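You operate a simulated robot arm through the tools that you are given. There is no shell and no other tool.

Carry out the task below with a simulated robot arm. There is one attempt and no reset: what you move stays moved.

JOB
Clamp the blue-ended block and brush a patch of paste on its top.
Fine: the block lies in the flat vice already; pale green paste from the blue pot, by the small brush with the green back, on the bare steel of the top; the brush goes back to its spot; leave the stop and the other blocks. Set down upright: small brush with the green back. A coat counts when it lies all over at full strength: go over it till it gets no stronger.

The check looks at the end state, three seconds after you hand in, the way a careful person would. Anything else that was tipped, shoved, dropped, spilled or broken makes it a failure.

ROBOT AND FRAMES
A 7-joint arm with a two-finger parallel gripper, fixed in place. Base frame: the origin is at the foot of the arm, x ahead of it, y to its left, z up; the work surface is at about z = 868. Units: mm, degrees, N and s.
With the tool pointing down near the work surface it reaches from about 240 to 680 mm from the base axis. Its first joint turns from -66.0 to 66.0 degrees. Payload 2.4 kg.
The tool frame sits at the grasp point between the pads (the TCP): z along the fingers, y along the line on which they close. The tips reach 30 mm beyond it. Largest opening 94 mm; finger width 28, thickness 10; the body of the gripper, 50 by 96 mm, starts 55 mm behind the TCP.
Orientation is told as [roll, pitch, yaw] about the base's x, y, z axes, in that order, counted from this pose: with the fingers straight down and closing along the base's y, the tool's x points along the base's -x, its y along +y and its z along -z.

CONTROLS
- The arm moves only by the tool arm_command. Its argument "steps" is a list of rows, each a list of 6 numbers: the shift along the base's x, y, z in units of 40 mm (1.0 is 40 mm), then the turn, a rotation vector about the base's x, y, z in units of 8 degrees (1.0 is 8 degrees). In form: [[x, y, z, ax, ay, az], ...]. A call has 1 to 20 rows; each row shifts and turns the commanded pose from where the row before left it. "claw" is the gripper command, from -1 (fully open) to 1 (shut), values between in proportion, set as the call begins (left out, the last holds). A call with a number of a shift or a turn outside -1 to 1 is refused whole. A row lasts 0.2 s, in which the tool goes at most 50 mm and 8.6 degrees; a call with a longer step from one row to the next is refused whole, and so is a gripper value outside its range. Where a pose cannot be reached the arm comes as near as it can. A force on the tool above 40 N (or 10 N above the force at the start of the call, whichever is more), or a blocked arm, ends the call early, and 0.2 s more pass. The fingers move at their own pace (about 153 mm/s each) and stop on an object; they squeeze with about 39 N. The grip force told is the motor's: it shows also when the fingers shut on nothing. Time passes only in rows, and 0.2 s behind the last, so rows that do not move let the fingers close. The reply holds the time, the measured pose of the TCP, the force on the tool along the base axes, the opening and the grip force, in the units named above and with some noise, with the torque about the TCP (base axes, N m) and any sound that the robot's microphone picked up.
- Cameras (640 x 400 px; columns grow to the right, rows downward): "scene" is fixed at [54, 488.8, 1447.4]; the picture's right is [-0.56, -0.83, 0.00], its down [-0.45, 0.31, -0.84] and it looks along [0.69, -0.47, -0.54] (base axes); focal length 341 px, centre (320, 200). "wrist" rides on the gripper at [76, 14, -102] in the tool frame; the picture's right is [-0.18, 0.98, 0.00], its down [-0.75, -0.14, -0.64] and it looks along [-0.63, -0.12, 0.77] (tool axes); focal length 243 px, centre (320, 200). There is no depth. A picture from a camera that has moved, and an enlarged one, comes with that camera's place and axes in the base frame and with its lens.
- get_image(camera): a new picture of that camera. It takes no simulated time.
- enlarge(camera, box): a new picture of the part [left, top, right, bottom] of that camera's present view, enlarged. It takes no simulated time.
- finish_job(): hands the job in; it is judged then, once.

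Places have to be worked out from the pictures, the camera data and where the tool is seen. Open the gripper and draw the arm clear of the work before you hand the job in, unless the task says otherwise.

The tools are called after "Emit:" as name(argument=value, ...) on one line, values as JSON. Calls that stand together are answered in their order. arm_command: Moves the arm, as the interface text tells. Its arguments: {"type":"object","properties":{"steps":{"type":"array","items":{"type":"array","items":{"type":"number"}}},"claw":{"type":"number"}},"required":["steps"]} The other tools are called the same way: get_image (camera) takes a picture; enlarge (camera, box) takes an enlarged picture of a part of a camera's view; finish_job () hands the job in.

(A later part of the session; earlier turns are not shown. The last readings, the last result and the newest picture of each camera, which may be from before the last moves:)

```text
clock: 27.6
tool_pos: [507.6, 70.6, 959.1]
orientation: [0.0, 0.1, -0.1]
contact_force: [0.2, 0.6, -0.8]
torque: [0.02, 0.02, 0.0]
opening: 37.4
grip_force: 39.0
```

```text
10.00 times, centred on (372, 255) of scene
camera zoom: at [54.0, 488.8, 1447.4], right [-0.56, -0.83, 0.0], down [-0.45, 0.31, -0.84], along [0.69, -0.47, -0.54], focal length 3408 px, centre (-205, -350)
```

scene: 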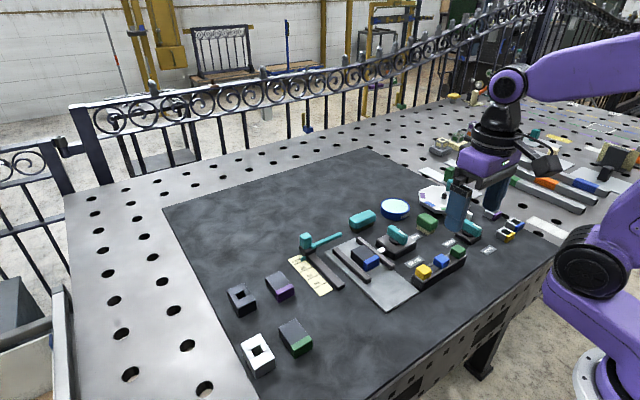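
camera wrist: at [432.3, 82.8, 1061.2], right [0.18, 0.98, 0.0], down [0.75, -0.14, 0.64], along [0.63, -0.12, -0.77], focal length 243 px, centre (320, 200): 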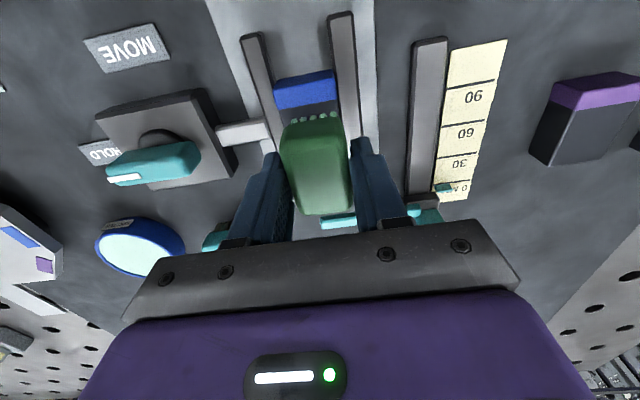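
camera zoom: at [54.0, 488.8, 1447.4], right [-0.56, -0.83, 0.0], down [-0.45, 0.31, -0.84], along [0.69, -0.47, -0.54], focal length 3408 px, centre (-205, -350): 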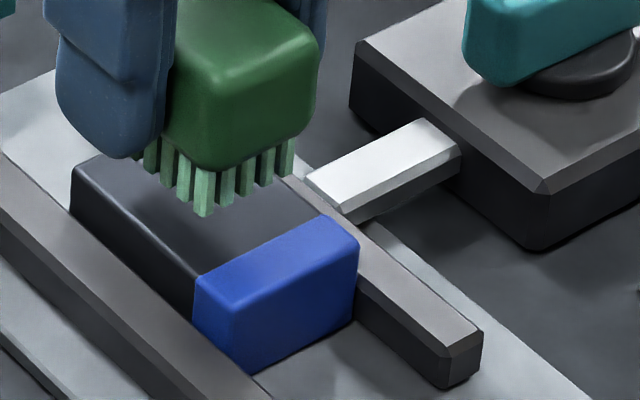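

Relative to the block (steel y≈44–85, x≈485.5–531), the bristles cover y 55–83, x 486–527. I lower with a slight +x offset until light contact.

Emit:
arm_command(steps=[[0.06, -0.1, 0, 0, 0, 0], [0, 0, -0.2, 0, 0, 0], [0, 0, -0.2, 0, 0, 0], [0, 0, -0.05, 0, 0, 0], [0, 0, -0.03, 0, 0, 0], [0, 0, 0, 0, 0, 0]], claw=1)

Emit:
enlarge(camera="scene", box=[345, 225, 405, 275])

```text
clock: 29.0
tool_pos: [510.2, 66.8, 941.2]
orientation: [0.1, -0.3, 0.1]
contact_force: [0.1, 1.4, 36.8]
torque: [-0.02, -0.17, 0.01]
opening: 37.5
grip_force: 39.3
```

```text
8.00 times, centred on (375, 250) of scene
camera zoom: at [53.3, 488.8, 1447.4], right [-0.56, -0.83, 0.0], down [-0.45, 0.31, -0.84], along [0.69, -0.47, -0.54], focal length 2727 px, centre (-120, -200)
```

zoom: 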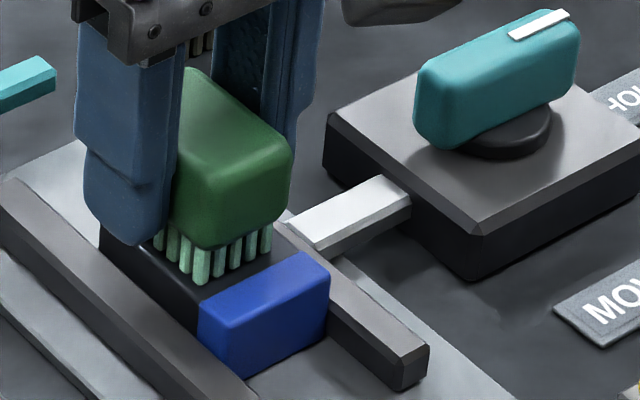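

Contact at ~37 N is firm; I ease off 0.7 mm and stroke gently in y over the near portion.

Emit:
arm_command(steps=[[0, 0, 0.018, 0, 0, 0], [0, 0.08, 0, 0, 0, 0], [0, 0.08, 0, 0, 0, 0], [0, -0.08, 0, 0, 0, 0], [0, -0.08, 0, 0, 0, 0], [0, -0.08, 0, 0, 0, 0], [0, -0.1, 0, 0, 0, 0]], claw=1)

Emit:
enlarge(camera="scene", box=[345, 225, 405, 275])

Emit:
enlarge(camera="wrist", box=[250, 50, 370, 150])

```text
clock: 30.6
tool_pos: [510.0, 59.8, 940.4]
orientation: [0.1, 0.1, 0.2]
contact_force: [-0.9, 11.1, 31.2]
torque: [0.2, -0.18, 0.09]
opening: 37.4
grip_force: 38.6
```

```text
8.00 times, centred on (375, 250) of scene
camera zoom: at [53.4, 489.0, 1447.3], right [-0.56, -0.83, 0.0], down [-0.45, 0.31, -0.84], along [0.69, -0.47, -0.54], focal length 2727 px, centre (-120, -200)
```

zoom: 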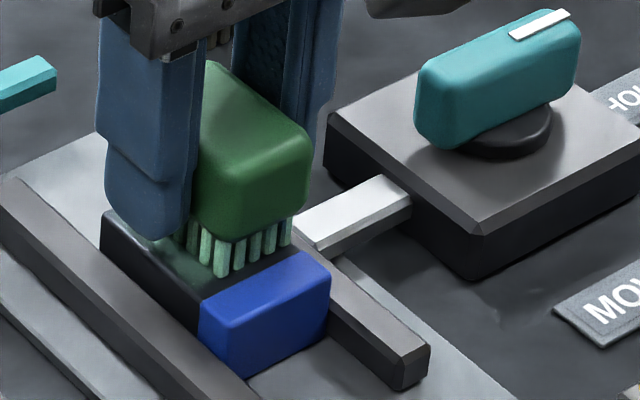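

```text
4.00 times, centred on (310, 100) of wrist
camera zoom: at [434.4, 73.8, 1042.3], right [0.18, 0.98, 0.0], down [0.75, -0.14, 0.64], along [0.63, -0.12, -0.77], focal length 970 px, centre (360, 600)
```

zoom: 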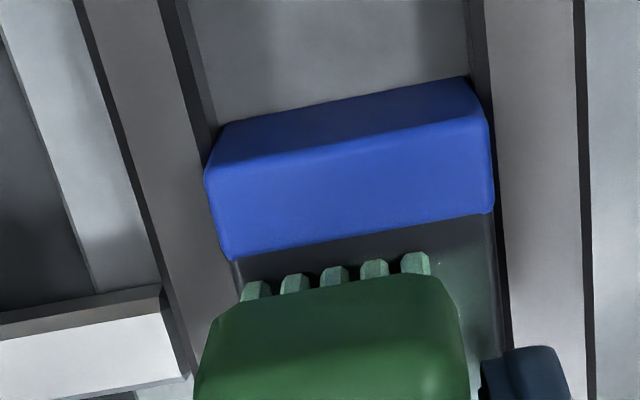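

A faint coat is appearing and forces are fine. I continue with strokes over the whole steel area, starting close to (but not onto) the blue end.

Emit:
arm_command(steps=[[-0.08, 0, 0.005, 0, 0, 0], [0, 0.085, 0, 0, 0, 0], [0, 0.085, 0, 0, 0, 0], [0, 0.085, 0, 0, 0, 0], [0, 0.085, 0, 0, 0, 0], [0.1, 0, 0, 0, 0, 0], [0, -0.085, 0, 0, 0, 0], [0, -0.085, 0, 0, 0, 0], [0, -0.085, 0, 0, 0, 0], [0, -0.085, 0, 0, 0, 0], [0.08, 0, 0, 0, 0, 0], [0, 0.085, 0, 0, 0, 0], [0, 0.085, 0, 0, 0, 0], [0, 0.085, 0, 0, 0, 0], [0, 0.085, 0, 0, 0, 0]], claw=1)

Emit:
enlarge(camera="scene", box=[345, 225, 405, 275])

Emit:
enlarge(camera="wrist", box=[250, 50, 370, 150])

```text
clock: 33.8
tool_pos: [512.7, 72.0, 939.8]
orientation: [-0.1, 0.2, 0.2]
contact_force: [0.5, -2.3, 4.6]
torque: [-0.05, -0.12, -0.05]
opening: 37.5
grip_force: 38.9
```

```text
8.00 times, centred on (375, 250) of scene
camera zoom: at [53.9, 488.7, 1447.4], right [-0.56, -0.83, 0.0], down [-0.45, 0.31, -0.84], along [0.69, -0.47, -0.54], focal length 2727 px, centre (-120, -200)
```

zoom: 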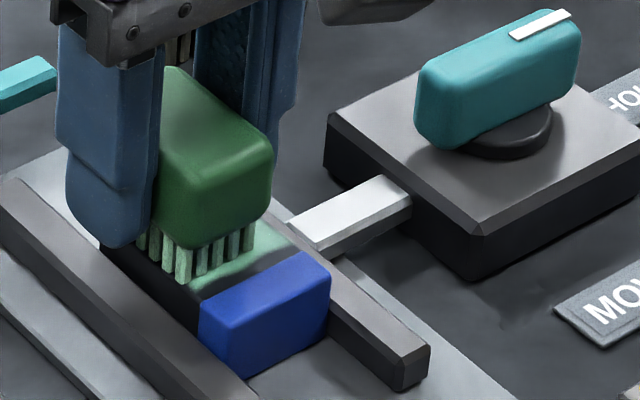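

```text
4.00 times, centred on (310, 100) of wrist
camera zoom: at [438.9, 85.3, 1042.4], right [0.18, 0.98, 0.0], down [0.76, -0.14, 0.64], along [0.63, -0.12, -0.77], focal length 970 px, centre (360, 600)
```

zoom: 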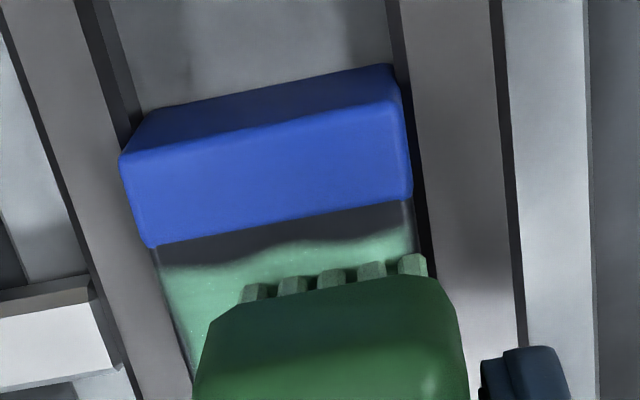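

The coat shows, with a bare strip ~4–5 mm next to the blue end. I shift further toward the blue end and stroke there, with a bit more pressure.

Emit:
arm_command(steps=[[-0.09, 0, -0.008, 0, 0, 0], [-0.09, 0, 0, 0, 0, 0], [-0.09, 0, 0, 0, 0, 0], [0, -0.085, 0, 0, 0, 0], [0, -0.085, 0, 0, 0, 0], [0, -0.085, 0, 0, 0, 0], [0, -0.085, 0, 0, 0, 0]], claw=1)

Emit:
enlarge(camera="scene", box=[345, 225, 405, 275])

Emit:
enlarge(camera="wrist", box=[250, 50, 370, 150])

```text
clock: 35.4
tool_pos: [502.7, 58.2, 941.2]
orientation: [0.0, 0.1, 0.1]
contact_force: [-0.2, -0.4, -0.1]
torque: [0.0, 0.02, -0.03]
opening: 37.4
grip_force: 38.6
```

```text
8.00 times, centred on (375, 250) of scene
camera zoom: at [54.0, 488.8, 1447.4], right [-0.56, -0.83, 0.0], down [-0.45, 0.31, -0.84], along [0.69, -0.47, -0.54], focal length 2727 px, centre (-120, -200)
```

zoom: 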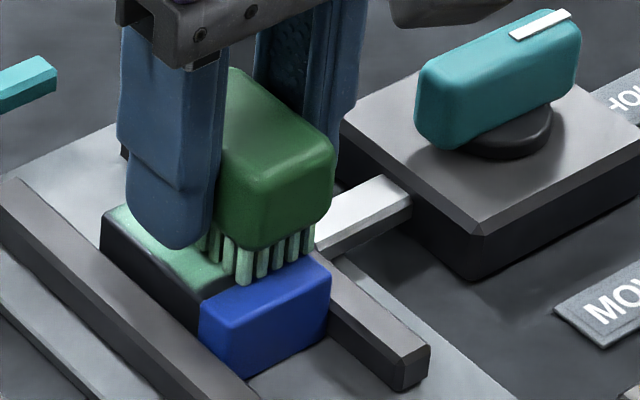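

```text
4.00 times, centred on (310, 100) of wrist
camera zoom: at [427.8, 71.6, 1042.7], right [0.18, 0.98, 0.0], down [0.75, -0.14, 0.64], along [0.63, -0.12, -0.77], focal length 970 px, centre (360, 600)
```

zoom: 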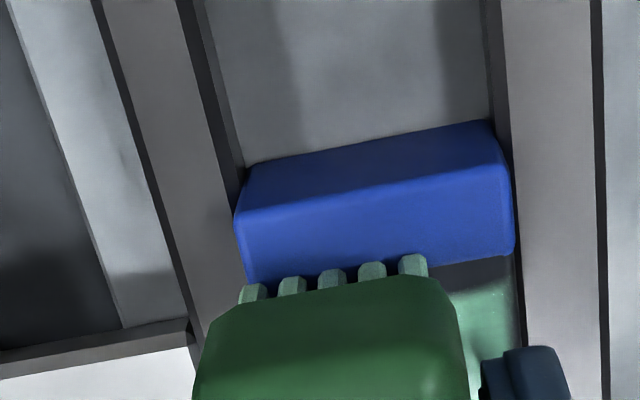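

No contact there (0 N), and the bristle edge is ~3 mm over the blue in plan. I move back +2.8 mm, lower to light contact and check force.

Emit:
arm_command(steps=[[0.07, 0, 0, 0, 0, 0], [0, 0, -0.02, 0, 0, 0], [0, 0, -0.012, 0, 0, 0], [0, 0, 0, 0, 0, 0]], claw=1)

```text
clock: 36.4
tool_pos: [506.5, 57.2, 940.0]
orientation: [0.0, 0.0, -0.1]
contact_force: [-5.1, -3.0, 20.5]
torque: [-0.08, 0.19, -0.02]
opening: 37.3
grip_force: 39.1
```

Good light contact (~20 N). Stroke in y across at this x line, twice.

Emit:
arm_command(steps=[[0, 0.085, 0, 0, 0, 0], [0, 0.085, 0, 0, 0, 0], [0, 0.085, 0, 0, 0, 0], [0, 0.085, 0, 0, 0, 0], [0, 0, 0, 0, 0, 0]], claw=1)

Emit:
enlarge(camera="wrist", box=[250, 50, 370, 150])

Emit:
enlarge(camera="scene", box=[345, 225, 405, 275])

```text
clock: 37.6
tool_pos: [505.7, 73.2, 939.6]
orientation: [0.0, 0.0, 0.1]
contact_force: [1.1, -8.4, 27.8]
torque: [-0.2, -0.06, 0.01]
opening: 37.4
grip_force: 39.7
```

```text
4.00 times, centred on (310, 100) of wrist
camera zoom: at [431.1, 86.2, 1041.6], right [0.18, 0.98, 0.0], down [0.75, -0.14, 0.64], along [0.63, -0.12, -0.77], focal length 970 px, centre (360, 600)
```

zoom: 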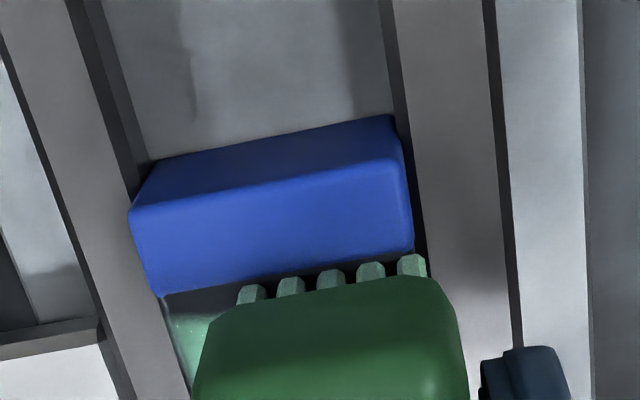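

```text
8.00 times, centred on (375, 250) of scene
camera zoom: at [53.5, 488.5, 1447.5], right [-0.56, -0.83, 0.0], down [-0.45, 0.31, -0.84], along [0.69, -0.47, -0.54], focal length 2727 px, centre (-120, -200)
```

zoom: 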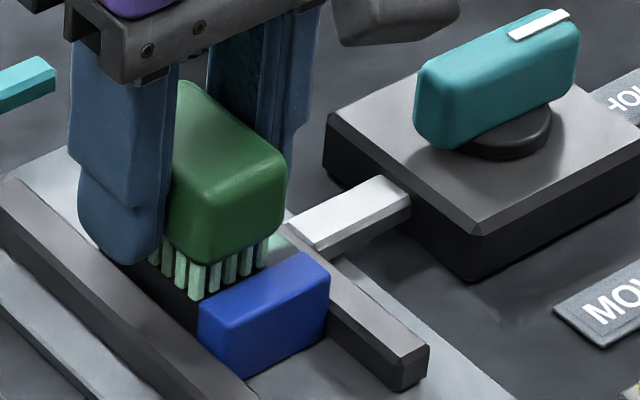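

The bristles now run right along the steel/blue line. I do another set of overlapping strokes over the whole area, then lift to look.

Emit:
arm_command(steps=[[0, -0.085, 0.004, 0, 0, 0], [0, -0.085, 0, 0, 0, 0], [0, -0.085, 0, 0, 0, 0], [0, -0.085, 0, 0, 0, 0], [0.1, 0, 0, 0, 0, 0], [0, 0.085, 0, 0, 0, 0], [0, 0.085, 0, 0, 0, 0], [0, 0.085, 0, 0, 0, 0], [0, 0.085, 0, 0, 0, 0], [0.1, 0, 0, 0, 0, 0], [0, -0.085, 0, 0, 0, 0], [0, -0.085, 0, 0, 0, 0], [0, -0.085, 0, 0, 0, 0], [0, -0.085, 0, 0, 0, 0], [0, 0, 0, 0, 0, 0]], claw=1)

```text
clock: 40.8
tool_pos: [515.0, 57.8, 938.7]
orientation: [0.0, 0.0, 0.0]
contact_force: [2.0, 5.5, 13.6]
torque: [0.15, -0.16, 0.05]
opening: 37.4
grip_force: 39.3
```

Now lift and shift +x so both cameras can see the block's top.

Emit:
arm_command(steps=[[0, 0, 0.3, 0, 0, 0], [0, 0, 0.8, 0, 0, 0], [0.4, 0.1, 0.7, 0, 0, 0], [0.5, 0.1, 0, 0, 0, 0], [0, 0, 0, 0, 0, 0]], claw=1)

Emit:
get_image(camera="wrist")

Emit:
enlarge(camera="wrist", box=[260, 10, 380, 110])

Emit:
enlarge(camera="scene", box=[345, 225, 405, 275])

```text
clock: 42.0
tool_pos: [552.8, 66.1, 1012.4]
orientation: [0.1, 0.1, 0.0]
contact_force: [0.1, -0.2, -0.9]
torque: [0.02, -0.03, 0.02]
opening: 37.5
grip_force: 39.1
```

```text
taken
camera wrist: at [477.5, 79.5, 1114.4], right [0.18, 0.98, 0.0], down [0.75, -0.14, 0.64], along [0.63, -0.12, -0.77], focal length 243 px, centre (320, 200)
```

wrist: 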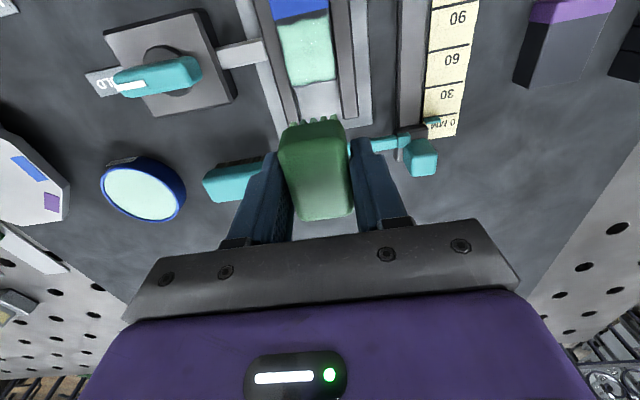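

```text
4.00 times, centred on (320, 60) of wrist
camera zoom: at [477.5, 79.5, 1114.4], right [0.18, 0.98, 0.0], down [0.75, -0.14, 0.64], along [0.63, -0.12, -0.77], focal length 970 px, centre (320, 760)
```

zoom: 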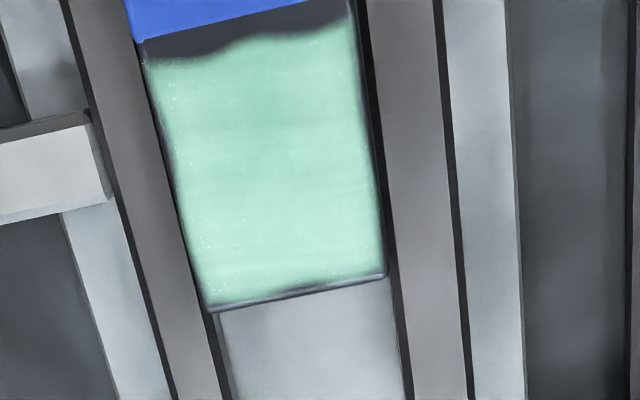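

```text
8.00 times, centred on (375, 250) of scene
camera zoom: at [54.0, 488.8, 1447.4], right [-0.56, -0.83, 0.0], down [-0.45, 0.31, -0.84], along [0.69, -0.47, -0.54], focal length 2727 px, centre (-120, -200)
```

zoom: 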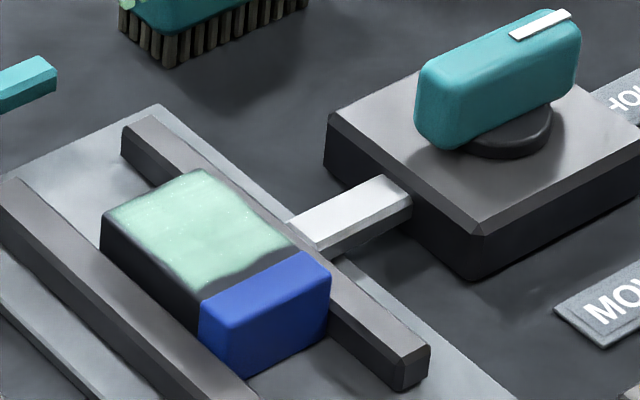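

Very good coat; only a ~4 mm strip beside the blue end is still bare. I return with the brush 2–2.5 mm further toward the blue than before, hovering first to verify.

Emit:
arm_command(steps=[[-0.6, -0.1, 0, 0, 0, 0], [-0.6375, -0.1, 0, 0, 0, 0], [0, 0, -0.6, 0, 0, 0], [0, 0, -0.6, 0, 0, 0], [0, 0, -0.4, 0, 0, 0], [0, 0, 0, 0, 0, 0]], claw=1)

Emit:
enlarge(camera="wrist", box=[250, 50, 370, 150])

Emit:
enlarge(camera="scene", box=[345, 225, 405, 275])

```text
clock: 43.4
tool_pos: [500.3, 58.5, 948.0]
orientation: [-0.1, 0.1, 0.0]
contact_force: [-0.8, -0.2, -1.1]
torque: [0.01, 0.02, -0.04]
opening: 37.3
grip_force: 39.4
```

```text
4.00 times, centred on (310, 100) of wrist
camera zoom: at [425.2, 72.2, 1050.9], right [0.18, 0.98, 0.0], down [0.75, -0.14, 0.64], along [0.63, -0.12, -0.77], focal length 970 px, centre (360, 600)
```

zoom: 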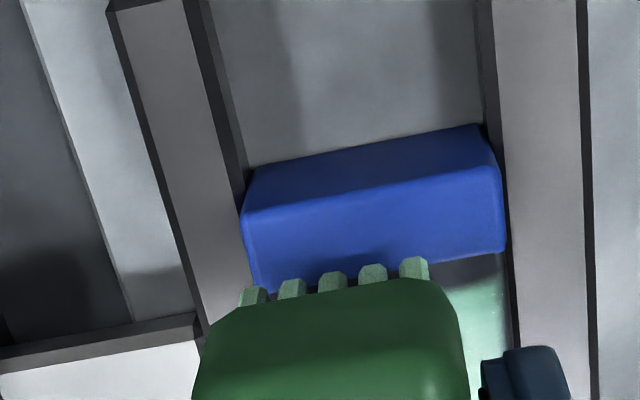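

```text
8.00 times, centred on (375, 250) of scene
camera zoom: at [54.0, 488.8, 1447.4], right [-0.56, -0.83, 0.0], down [-0.45, 0.31, -0.84], along [0.69, -0.47, -0.54], focal length 2727 px, centre (-120, -200)
```

zoom: 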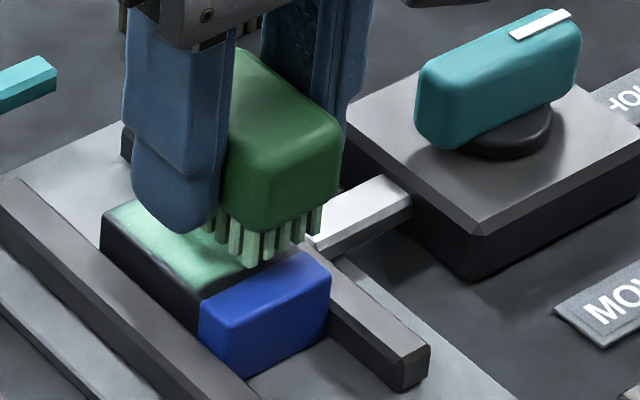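

Reading says x≈500.6, slightly beyond what I want; I shift +3.2 mm, lower to contact, and stroke across.

Emit:
arm_command(steps=[[0.08, 0, -0.08, 0, 0, 0], [0, 0, -0.08, 0, 0, 0], [0, 0, -0.03, 0, 0, 0], [0, 0, 0, 0, 0, 0]], claw=1)

Emit:
enlarge(camera="wrist", box=[250, 50, 370, 150])

```text
clock: 44.4
tool_pos: [504.3, 57.8, 939.3]
orientation: [0.0, 0.1, 0.0]
contact_force: [0.2, 0.4, -1.1]
torque: [0.03, 0.01, -0.02]
opening: 37.5
grip_force: 39.0
```

```text
4.00 times, centred on (310, 100) of wrist
camera zoom: at [428.6, 71.4, 1041.4], right [0.18, 0.98, 0.0], down [0.75, -0.14, 0.64], along [0.63, -0.12, -0.77], focal length 970 px, centre (360, 600)
```

zoom: 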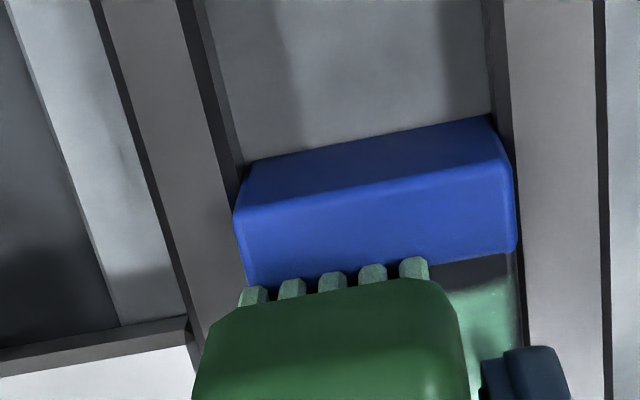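

At the verge of contact, I press ~0.8 mm more and stroke across y at this line.

Emit:
arm_command(steps=[[0, 0, -0.02, 0, 0, 0], [0, 0.06, 0, 0, 0, 0], [0, 0.085, 0, 0, 0, 0], [0, 0.085, 0, 0, 0, 0], [0, 0.1, 0, 0, 0, 0], [0, 0, 0, 0, 0, 0]], claw=1)

Emit:
enlarge(camera="wrist", box=[250, 50, 370, 150])

Emit:
enlarge(camera="scene", box=[345, 225, 405, 275])

```text
clock: 45.8
tool_pos: [504.3, 69.8, 938.1]
orientation: [0.1, -0.2, 0.0]
contact_force: [3.6, -8.0, 28.3]
torque: [-0.19, 0.0, 0.0]
opening: 37.4
grip_force: 39.2
```

```text
4.00 times, centred on (310, 100) of wrist
camera zoom: at [429.1, 84.0, 1040.5], right [0.18, 0.98, 0.0], down [0.75, -0.14, 0.64], along [0.63, -0.12, -0.77], focal length 970 px, centre (360, 600)
```

zoom: 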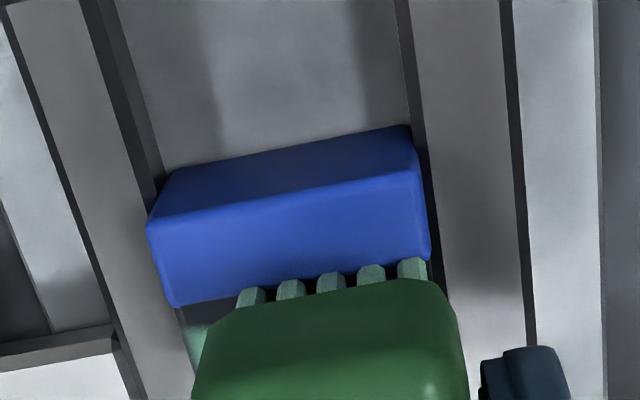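

```text
8.00 times, centred on (375, 250) of scene
camera zoom: at [53.6, 488.5, 1447.5], right [-0.56, -0.83, 0.0], down [-0.45, 0.31, -0.84], along [0.69, -0.47, -0.54], focal length 2727 px, centre (-120, -200)
```

zoom: 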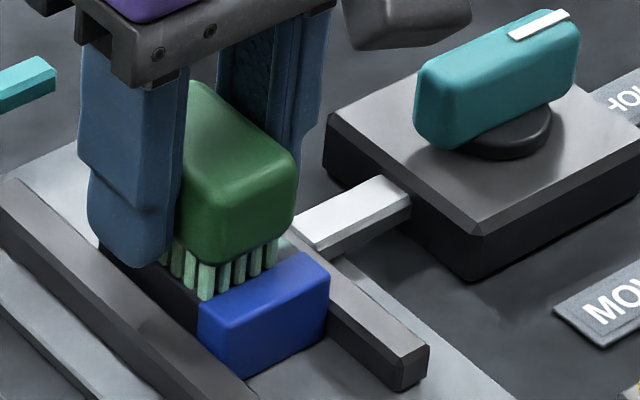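

Contact good, bristles hug the blue boundary. I go back and forth on this line and then over the middle again, then lift to inspect.

Emit:
arm_command(steps=[[0, 0.04, 0, 0, 0, 0], [0, -0.09, 0, 0, 0, 0], [0, -0.09, 0, 0, 0, 0], [0, -0.09, 0, 0, 0, 0], [0, -0.09, 0, 0, 0, 0], [0, 0.09, 0, 0, 0, 0], [0, 0.09, 0, 0, 0, 0], [0, 0.09, 0, 0, 0, 0], [0, 0.09, 0, 0, 0, 0], [0.08, 0, 0, 0, 0, 0], [0, -0.09, 0, 0, 0, 0], [0, -0.09, 0, 0, 0, 0], [0, -0.09, 0, 0, 0, 0], [0, -0.09, 0, 0, 0, 0], [0, 0, 0.3, 0, 0, 0], [0, 0, 0.8, 0, 0, 0], [0.4, 0.1, 0.7, 0, 0, 0], [0.7, 0.1, 0, 0, 0, 0], [0, 0, 0, 0, 0, 0]], claw=1)

Emit:
enlarge(camera="wrist", box=[260, 0, 380, 100])

Emit:
enlarge(camera="scene", box=[345, 225, 405, 275])

```text
clock: 49.8
tool_pos: [551.5, 66.1, 1007.0]
orientation: [0.0, 0.1, -0.1]
contact_force: [1.2, 0.4, -0.6]
torque: [-0.01, 0.02, 0.0]
opening: 37.3
grip_force: 39.1
```

```text
4.00 times, centred on (320, 50) of wrist
camera zoom: at [477.2, 81.4, 1110.1], right [0.18, 0.98, 0.0], down [0.76, -0.14, 0.64], along [0.63, -0.12, -0.77], focal length 970 px, centre (320, 800)
```

zoom: 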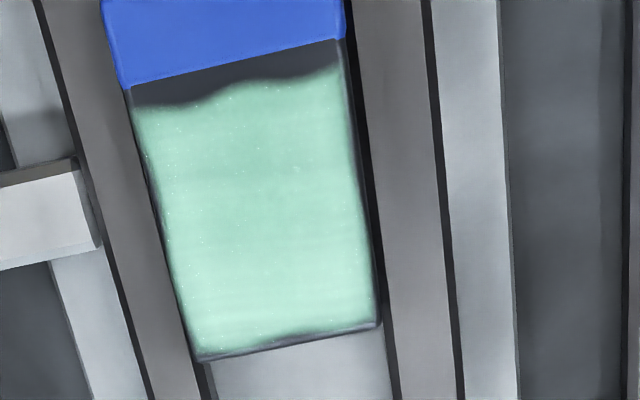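

```text
8.00 times, centred on (375, 250) of scene
camera zoom: at [54.0, 488.8, 1447.4], right [-0.56, -0.83, 0.0], down [-0.45, 0.31, -0.84], along [0.69, -0.47, -0.54], focal length 2727 px, centre (-120, -200)
```

zoom: 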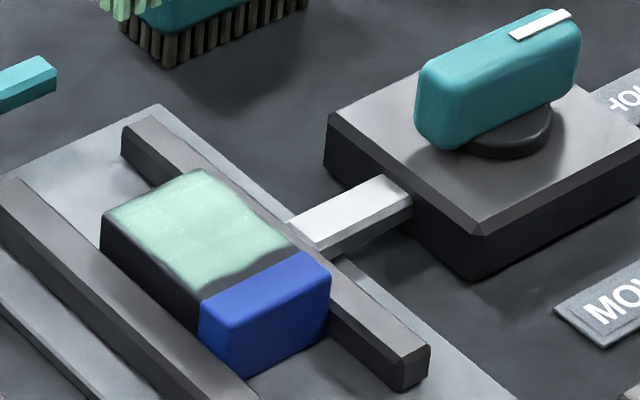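

The coat's wavy edge is unchanged, so the patch has a fixed outline; what matters now is strength. I take close reference pictures, then reload and go over again to see whether it gets stronger.

Emit:
enlarge(camera="scene", box=[357, 244, 387, 264])

Emit:
get_image(camera="wrist")

Emit:
enlarge(camera="scene", box=[330, 180, 410, 240])

```text
16.00 times, centred on (372, 254) of scene
camera zoom: at [54.0, 488.8, 1447.4], right [-0.56, -0.83, 0.0], down [-0.45, 0.31, -0.84], along [0.69, -0.47, -0.54], focal length 5454 px, centre (-512, -664)
```

zoom: 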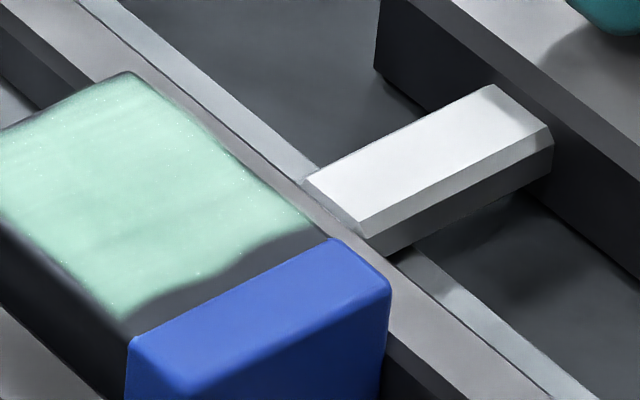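

```text
taken
camera wrist: at [477.2, 81.4, 1110.1], right [0.18, 0.98, 0.0], down [0.76, -0.14, 0.64], along [0.63, -0.12, -0.77], focal length 243 px, centre (320, 200)
```

wrist: 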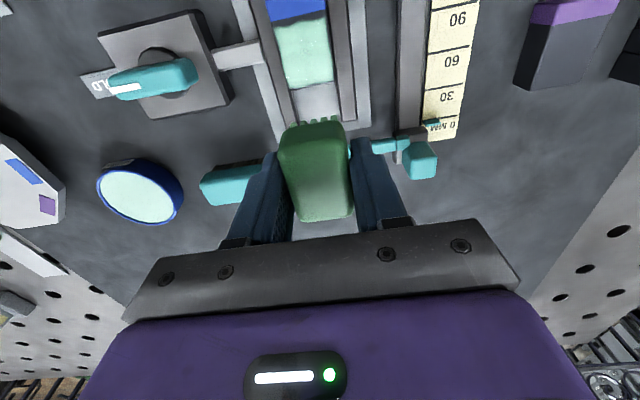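

```text
6.67 times, centred on (370, 210) of scene
camera zoom: at [54.0, 488.8, 1447.4], right [-0.56, -0.83, 0.0], down [-0.45, 0.31, -0.84], along [0.69, -0.47, -0.54], focal length 2272 px, centre (-13, 133)
```

zoom: 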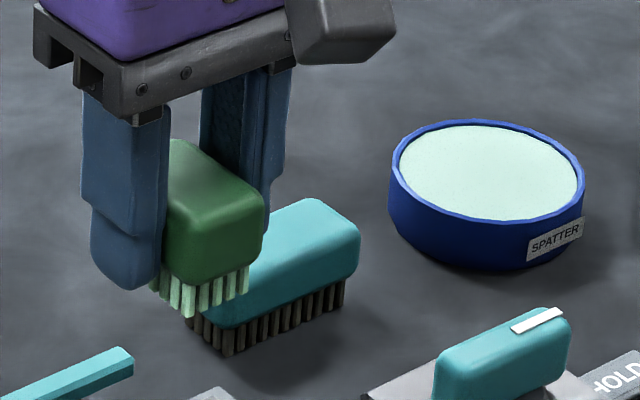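

I return over the pot to reload, hovering first.

Emit:
arm_command(steps=[[0.216, -0.806, 0, 0, 0, 0], [0.216, -0.806, 0, 0, 0, 0], [0.216, -0.806, 0, 0, 0, 0], [0.216, -0.806, 0, 0, 0, 0], [0.216, -0.806, 0, 0, 0, 0], [0.216, -0.806, 0, 0, 0, 0], [0.216, -0.806, 0, 0, 0, 0], [0, 0, -0.5, 0, 0, 0], [0, 0, -0.5, 0, 0, 0], [0, 0, -0.4, 0, 0, 0], [0, 0, 0, 0, 0, 0]], claw=1)

Emit:
get_image(camera="wrist")

Emit:
enlarge(camera="scene", box=[370, 160, 430, 220])

```text
clock: 52.2
tool_pos: [612.4, -158.4, 955.9]
orientation: [0.0, 0.1, 0.0]
contact_force: [0.3, 0.3, -0.3]
torque: [-0.01, 0.0, 0.0]
opening: 37.3
grip_force: 39.5
```

```text
taken
camera wrist: at [537.8, -144.5, 1057.5], right [0.18, 0.98, 0.0], down [0.75, -0.14, 0.64], along [0.63, -0.12, -0.77], focal length 243 px, centre (320, 200)
```

wrist: 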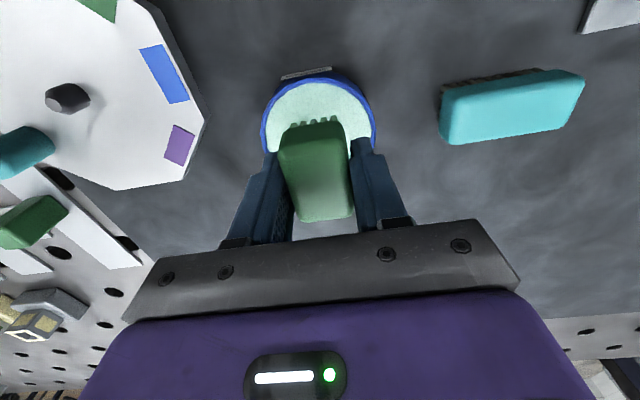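

```text
6.67 times, centred on (400, 190) of scene
camera zoom: at [54.0, 488.8, 1447.4], right [-0.56, -0.83, 0.0], down [-0.45, 0.31, -0.84], along [0.69, -0.47, -0.54], focal length 2272 px, centre (-213, 267)
```

zoom: 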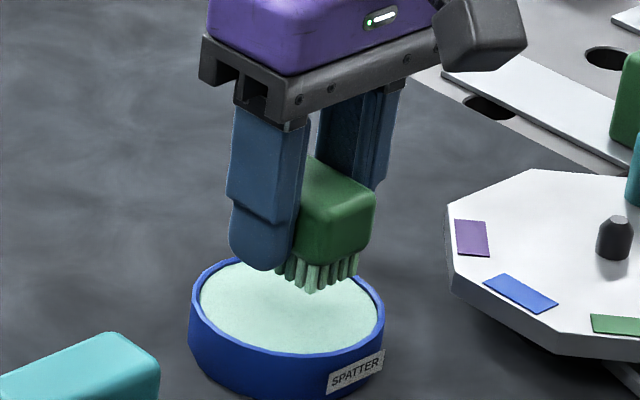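

Centred over the pot; I dip gently.

Emit:
arm_command(steps=[[0, 0, -0.2, 0, 0, 0], [0, 0, -0.2, 0, 0, 0], [0, 0, -0.1, 0, 0, 0], [0, 0, -0.05, 0, 0, 0], [0, 0, 0, 0, 0, 0]], claw=1)

```text
clock: 53.4
tool_pos: [611.3, -158.4, 931.3]
orientation: [0.0, 0.2, 0.0]
contact_force: [0.8, -0.1, -0.7]
torque: [0.0, 0.03, -0.01]
opening: 37.2
grip_force: 39.0
```

No contact yet – the brush has ridden up a few mm in the grip. I continue down in small steps.

Emit:
arm_command(steps=[[0, 0, -0.03, 0, 0, 0], [0, 0, -0.02, 0, 0, 0], [0, 0, 0, 0, 0, 0]], claw=1)

Emit:
enlarge(camera="scene", box=[370, 170, 430, 230])

```text
clock: 54.2
tool_pos: [611.9, -160.2, 930.5]
orientation: [0.0, -0.1, 0.1]
contact_force: [0.0, 0.4, 4.6]
torque: [-0.05, -0.07, 0.02]
opening: 37.5
grip_force: 39.0
```

```text
6.67 times, centred on (400, 200) of scene
camera zoom: at [53.9, 488.9, 1447.4], right [-0.56, -0.83, 0.0], down [-0.45, 0.31, -0.84], along [0.69, -0.47, -0.54], focal length 2272 px, centre (-213, 200)
```

zoom: 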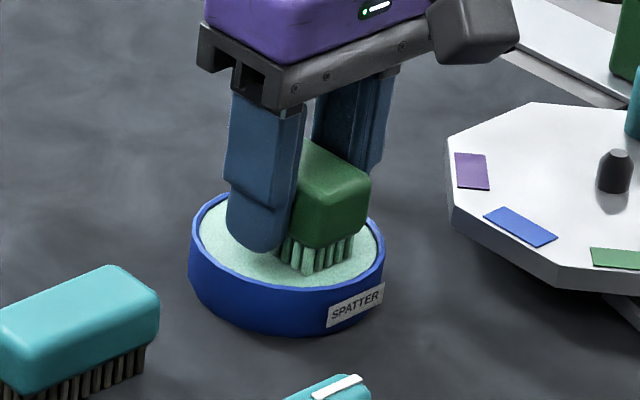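

Light contact with the paste. A touch more and dwell, then lift and carry back to above the block.

Emit:
arm_command(steps=[[0, 0, -0.015, 0, 0, 0], [0, 0, 0, 0, 0, 0], [0, 0, 0, 0, 0, 0], [0, 0, 0.3, 0, 0, 0], [0, 0, 0.6, 0, 0, 0], [0, 0, 0.9, 0, 0, 0], [0, 0, 0.2, 0, 0, 0], [0, 0, 0, 0, 0, 0]], claw=1)

Emit:
enlarge(camera="scene", box=[360, 130, 440, 220])

```text
clock: 56.0
tool_pos: [612.4, -160.0, 1009.2]
orientation: [0.0, 0.1, 0.0]
contact_force: [-0.1, 0.4, -0.5]
torque: [-0.01, -0.02, -0.01]
opening: 37.3
grip_force: 39.3
```

```text
4.44 times, centred on (400, 175) of scene
camera zoom: at [54.0, 488.8, 1447.4], right [-0.56, -0.83, 0.0], down [-0.45, 0.31, -0.84], along [0.69, -0.47, -0.54], focal length 1515 px, centre (-36, 311)
```

zoom: 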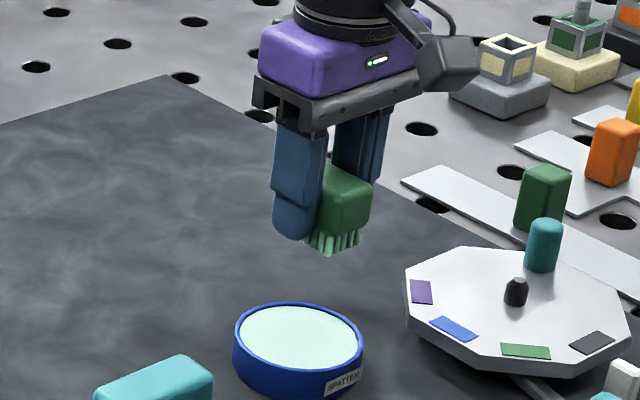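

Reloaded. Back over the block and lower to just above the top.

Emit:
arm_command(steps=[[-0.373, 0.777, 0, 0, 0, 0], [-0.373, 0.777, 0, 0, 0, 0], [-0.373, 0.777, 0, 0, 0, 0], [-0.373, 0.777, 0, 0, 0, 0], [-0.373, 0.777, 0, 0, 0, 0], [-0.373, 0.777, 0, 0, 0, 0], [-0.373, 0.777, 0, 0, 0, 0], [0, 0, -0.6, 0, 0, 0], [0, 0, -0.6, 0, 0, 0], [0, 0, -0.45, 0, 0, 0], [0, 0, 0, 0, 0, 0]], claw=1)

Emit:
enlarge(camera="wrist", box=[250, 50, 370, 150])

Emit:
enlarge(camera="scene", box=[345, 225, 405, 275])

```text
clock: 58.4
tool_pos: [509.3, 59.9, 943.9]
orientation: [0.0, 0.1, 0.0]
contact_force: [-0.4, 0.8, -1.1]
torque: [0.02, 0.01, 0.02]
opening: 37.3
grip_force: 39.0
```

```text
4.00 times, centred on (310, 100) of wrist
camera zoom: at [433.2, 73.3, 1046.1], right [0.18, 0.98, 0.0], down [0.75, -0.14, 0.64], along [0.63, -0.12, -0.77], focal length 970 px, centre (360, 600)
```

zoom: 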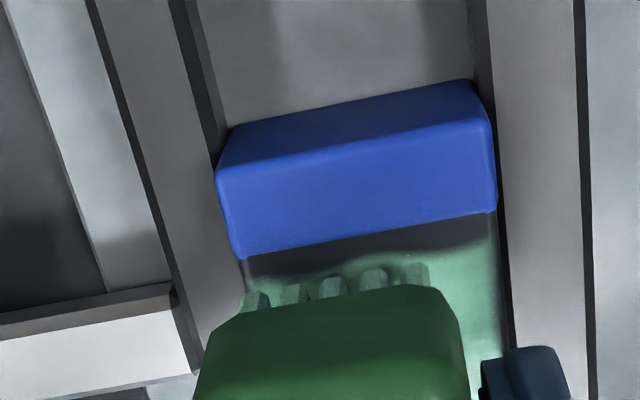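

```text
8.00 times, centred on (375, 250) of scene
camera zoom: at [54.0, 488.8, 1447.4], right [-0.56, -0.83, 0.0], down [-0.45, 0.31, -0.84], along [0.69, -0.47, -0.54], focal length 2727 px, centre (-120, -200)
```

zoom: 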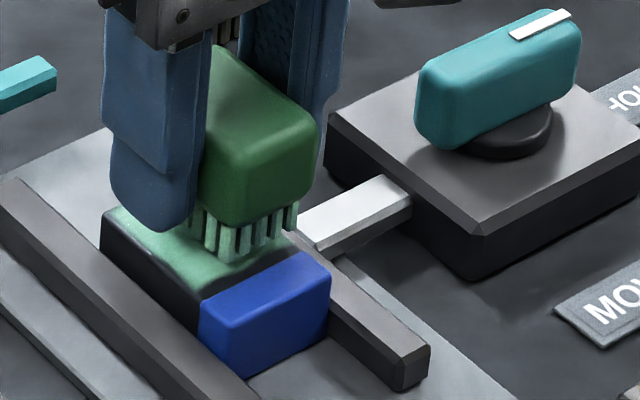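

Hovering a few mm above; I lower until light contact.

Emit:
arm_command(steps=[[0, 0, -0.1, 0, 0, 0], [0, 0, -0.05, 0, 0, 0], [0, 0, -0.03, 0, 0, 0], [0, 0, 0, 0, 0, 0]], claw=1)

```text
clock: 59.4
tool_pos: [509.3, 59.2, 937.6]
orientation: [0.0, -0.1, 0.0]
contact_force: [2.7, -2.4, 8.9]
torque: [-0.11, -0.1, 0.03]
opening: 37.5
grip_force: 38.6
```

Light contact (9 N). Full set of strokes again with slightly more pressure.

Emit:
arm_command(steps=[[0, 0.085, -0.008, 0, 0, 0], [0, 0.085, 0, 0, 0, 0], [0, 0.085, 0, 0, 0, 0], [0, 0.085, 0, 0, 0, 0], [-0.08, 0, 0, 0, 0, 0], [0, -0.085, 0, 0, 0, 0], [0, -0.085, 0, 0, 0, 0], [0, -0.085, 0, 0, 0, 0], [0, -0.085, 0, 0, 0, 0], [0.1, 0, 0, 0, 0, 0], [0.1, 0, 0, 0, 0, 0], [0, 0.085, 0, 0, 0, 0], [0, 0.085, 0, 0, 0, 0], [0, 0.085, 0, 0, 0, 0], [0, 0.085, 0, 0, 0, 0], [-0.06, -0.085, 0, 0, 0, 0], [0, -0.085, 0, 0, 0, 0], [0, -0.085, 0, 0, 0, 0], [0, -0.085, 0, 0, 0, 0]], claw=1)

```text
clock: 63.4
tool_pos: [509.2, 59.5, 936.6]
orientation: [0.1, 0.2, 0.0]
contact_force: [0.2, 2.1, 4.1]
torque: [0.03, -0.1, 0.0]
opening: 37.4
grip_force: 39.6
```

Contact has eased to 4 N; one more set with slight extra pressure, then lift to compare.

Emit:
arm_command(steps=[[0, 0.085, -0.015, 0, 0, 0], [0, 0.085, 0, 0, 0, 0], [0, 0.085, 0, 0, 0, 0], [0, 0.085, 0, 0, 0, 0], [-0.08, -0.085, 0, 0, 0, 0], [0, -0.085, 0, 0, 0, 0], [0, -0.085, 0, 0, 0, 0], [0, -0.085, 0, 0, 0, 0], [0.1, 0.085, 0, 0, 0, 0], [0.1, 0.085, 0, 0, 0, 0], [0, 0.085, 0, 0, 0, 0], [0, 0.085, 0, 0, 0, 0], [0, -0.085, 0, 0, 0, 0], [0, -0.085, 0, 0, 0, 0], [0, 0, 0.3, 0, 0, 0], [0, 0, 0.8, 0, 0, 0], [0.4, 0, 0.7, 0, 0, 0], [0.6, 0, 0, 0, 0, 0], [0, 0, 0, 0, 0, 0]], claw=1)

Emit:
enlarge(camera="wrist", box=[260, 0, 380, 100])

Emit:
enlarge(camera="scene", box=[357, 244, 387, 264])

Emit:
enlarge(camera="scene", box=[345, 225, 405, 275])

```text
clock: 67.4
tool_pos: [554.5, 63.8, 1007.7]
orientation: [0.1, 0.1, 0.0]
contact_force: [0.5, -0.2, -1.0]
torque: [0.03, 0.06, 0.02]
opening: 37.2
grip_force: 39.2
```

```text
4.00 times, centred on (320, 50) of wrist
camera zoom: at [479.6, 78.3, 1110.1], right [0.18, 0.98, 0.0], down [0.76, -0.14, 0.64], along [0.63, -0.12, -0.77], focal length 970 px, centre (320, 800)
```

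zoom: 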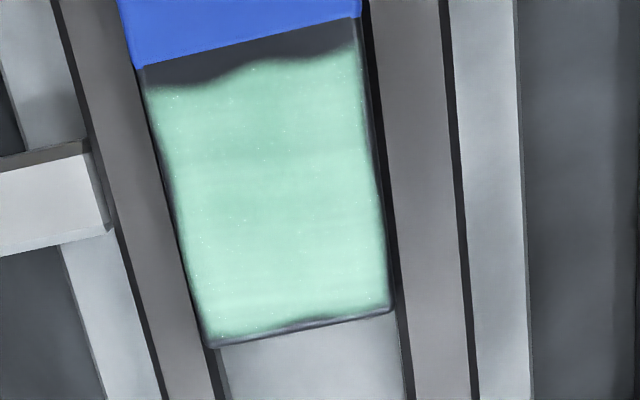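

```text
16.00 times, centred on (372, 254) of scene
camera zoom: at [54.0, 488.8, 1447.4], right [-0.56, -0.83, 0.0], down [-0.45, 0.31, -0.84], along [0.69, -0.47, -0.54], focal length 5454 px, centre (-512, -664)
```

zoom: 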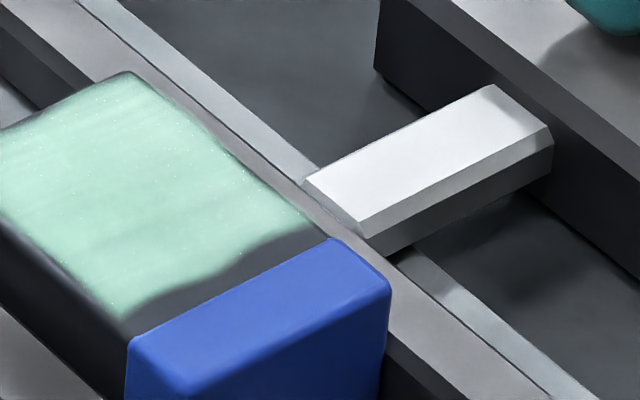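

```text
8.00 times, centred on (375, 250) of scene
camera zoom: at [54.0, 488.8, 1447.4], right [-0.56, -0.83, 0.0], down [-0.45, 0.31, -0.84], along [0.69, -0.47, -0.54], focal length 2727 px, centre (-120, -200)
```

zoom: 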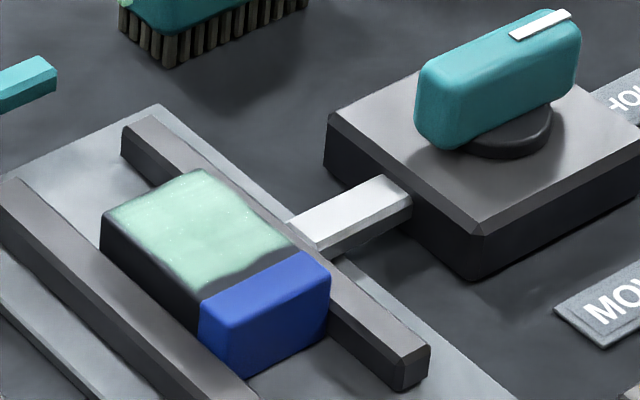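

No change in strength: the coat is saturated. Before returning the brush, I check how it sits in the grip.

Emit:
enlarge(camera="wrist", box=[240, 90, 400, 250])

Emit:
enlarge(camera="scene", box=[320, 160, 400, 240])

```text
2.50 times, centred on (320, 170) of wrist
camera zoom: at [479.6, 78.3, 1110.1], right [0.18, 0.98, 0.0], down [0.76, -0.14, 0.64], along [0.63, -0.12, -0.77], focal length 606 px, centre (320, 275)
```

zoom: 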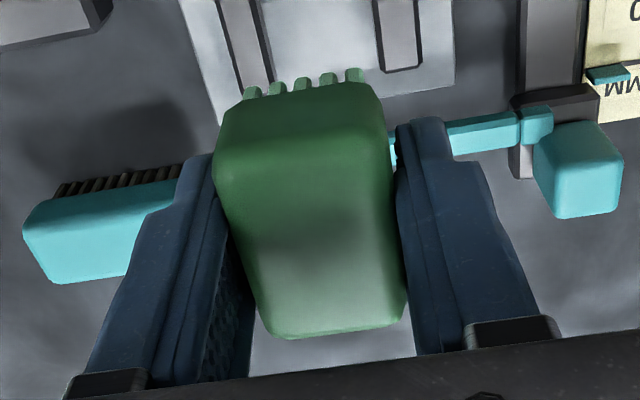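

```text
5.00 times, centred on (360, 200) of scene
camera zoom: at [54.0, 488.8, 1447.4], right [-0.56, -0.83, 0.0], down [-0.45, 0.31, -0.84], along [0.69, -0.47, -0.54], focal length 1704 px, centre (120, 200)
```

zoom: 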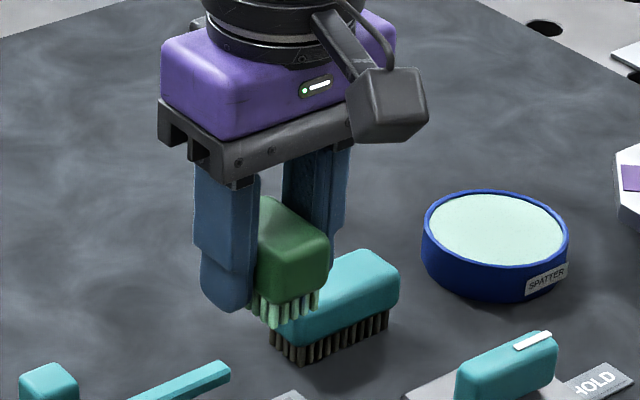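

The brush has slid ~2.5 mm up and ~3 mm toward +x in the grip, so I return with TCP x≈505.5, y≈-172, yaw -1°, and hover first.

Emit:
arm_command(steps=[[-0.1764, -0.8425, 0, 0, 0, -0.125], [-0.1764, -0.8425, 0, 0, 0, 0], [-0.1764, -0.8425, 0, 0, 0, 0], [-0.1764, -0.8425, 0, 0, 0, 0], [-0.1764, -0.8425, 0, 0, 0, 0], [-0.1764, -0.8425, 0, 0, 0, 0], [-0.1764, -0.8425, 0, 0, 0, 0], [0, 0, -0.6, 0, 0, 0], [0, 0, -0.6, 0, 0, 0], [0, 0, -0.6, 0, 0, 0], [0, 0, 0, 0, 0, 0]], claw=1)

Emit:
get_image(camera="wrist")

Emit:
enlarge(camera="scene", box=[400, 190, 460, 240])

```text
clock: 69.8
tool_pos: [505.5, -172.5, 936.2]
orientation: [0.1, 0.1, -0.9]
contact_force: [0.3, -0.2, -0.5]
torque: [-0.02, 0.01, -0.02]
opening: 37.5
grip_force: 39.1
```

```text
taken
camera wrist: at [430.9, -157.4, 1038.5], right [0.2, 0.98, 0.0], down [0.75, -0.15, 0.64], along [0.63, -0.13, -0.77], focal length 243 px, centre (320, 200)
```

wrist: 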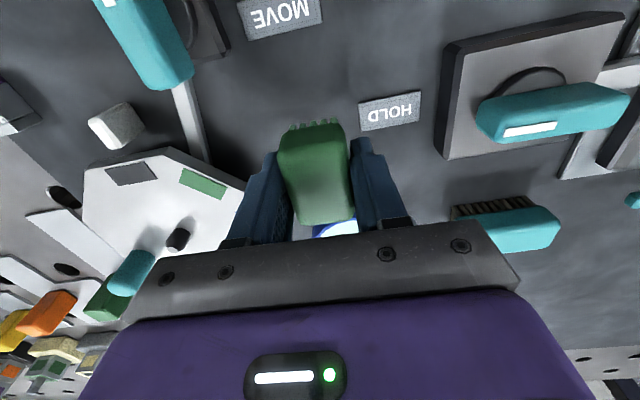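

```text
8.00 times, centred on (430, 215) of scene
camera zoom: at [54.0, 488.8, 1447.4], right [-0.56, -0.83, 0.0], down [-0.45, 0.31, -0.84], along [0.69, -0.47, -0.54], focal length 2727 px, centre (-560, 80)
```

zoom: 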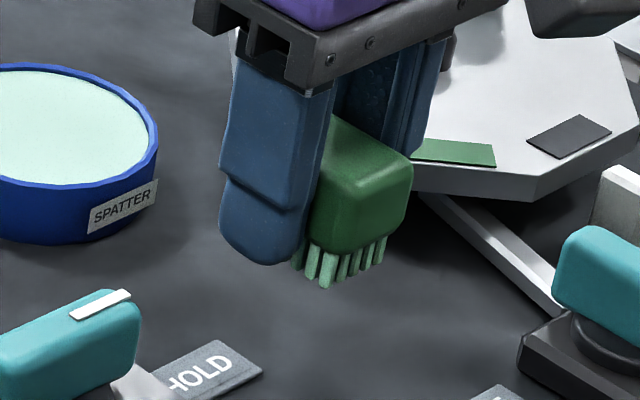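

Position is right; I lower slowly to the table.

Emit:
arm_command(steps=[[0, 0, -0.25, 0, 0, 0], [0, 0, -0.2, 0, 0, 0], [0, 0, -0.08, 0, 0, 0], [0, 0, -0.03, 0, 0, 0], [0, 0, 0, 0, 0, 0]], claw=1)

```text
clock: 71.0
tool_pos: [503.1, -169.7, 913.3]
orientation: [0.0, 0.1, -1.0]
contact_force: [0.0, 0.1, -0.4]
torque: [0.01, -0.02, -0.01]
opening: 37.2
grip_force: 38.8
```

Emit:
arm_command(steps=[[0, 0, -0.03, 0, 0, 0], [0, 0, -0.02, 0, 0, 0], [0, 0, -0.02, 0, 0, 0], [0, 0, 0, 0, 0, 0]], claw=1)

Emit:
enlarge(camera="scene", box=[400, 190, 460, 240])

```text
clock: 72.0
tool_pos: [504.1, -170.9, 912.4]
orientation: [0.0, 0.1, -1.0]
contact_force: [-0.5, 0.1, 0.0]
torque: [-0.01, -0.02, 0.04]
opening: 37.6
grip_force: 38.8
```

```text
8.00 times, centred on (430, 215) of scene
camera zoom: at [54.0, 488.8, 1447.4], right [-0.56, -0.83, 0.0], down [-0.45, 0.31, -0.84], along [0.69, -0.47, -0.54], focal length 2727 px, centre (-560, 80)
```

zoom: 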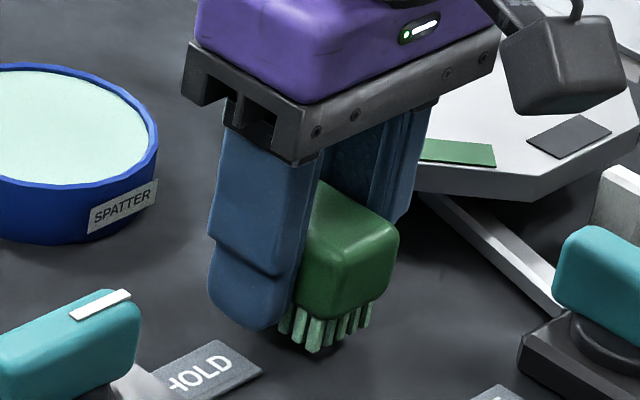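

Not touching yet; continue in small steps.

Emit:
arm_command(steps=[[0, 0, -0.02, 0, 0, 0], [0, 0, -0.02, 0, 0, 0], [0, 0, -0.02, 0, 0, 0], [0, 0, 0, 0, 0, 0]], claw=1)

```text
clock: 73.0
tool_pos: [502.7, -169.2, 909.4]
orientation: [0.0, 0.0, -1.0]
contact_force: [0.6, 0.2, 0.4]
torque: [-0.01, -0.01, 0.0]
opening: 37.3
grip_force: 39.0
```

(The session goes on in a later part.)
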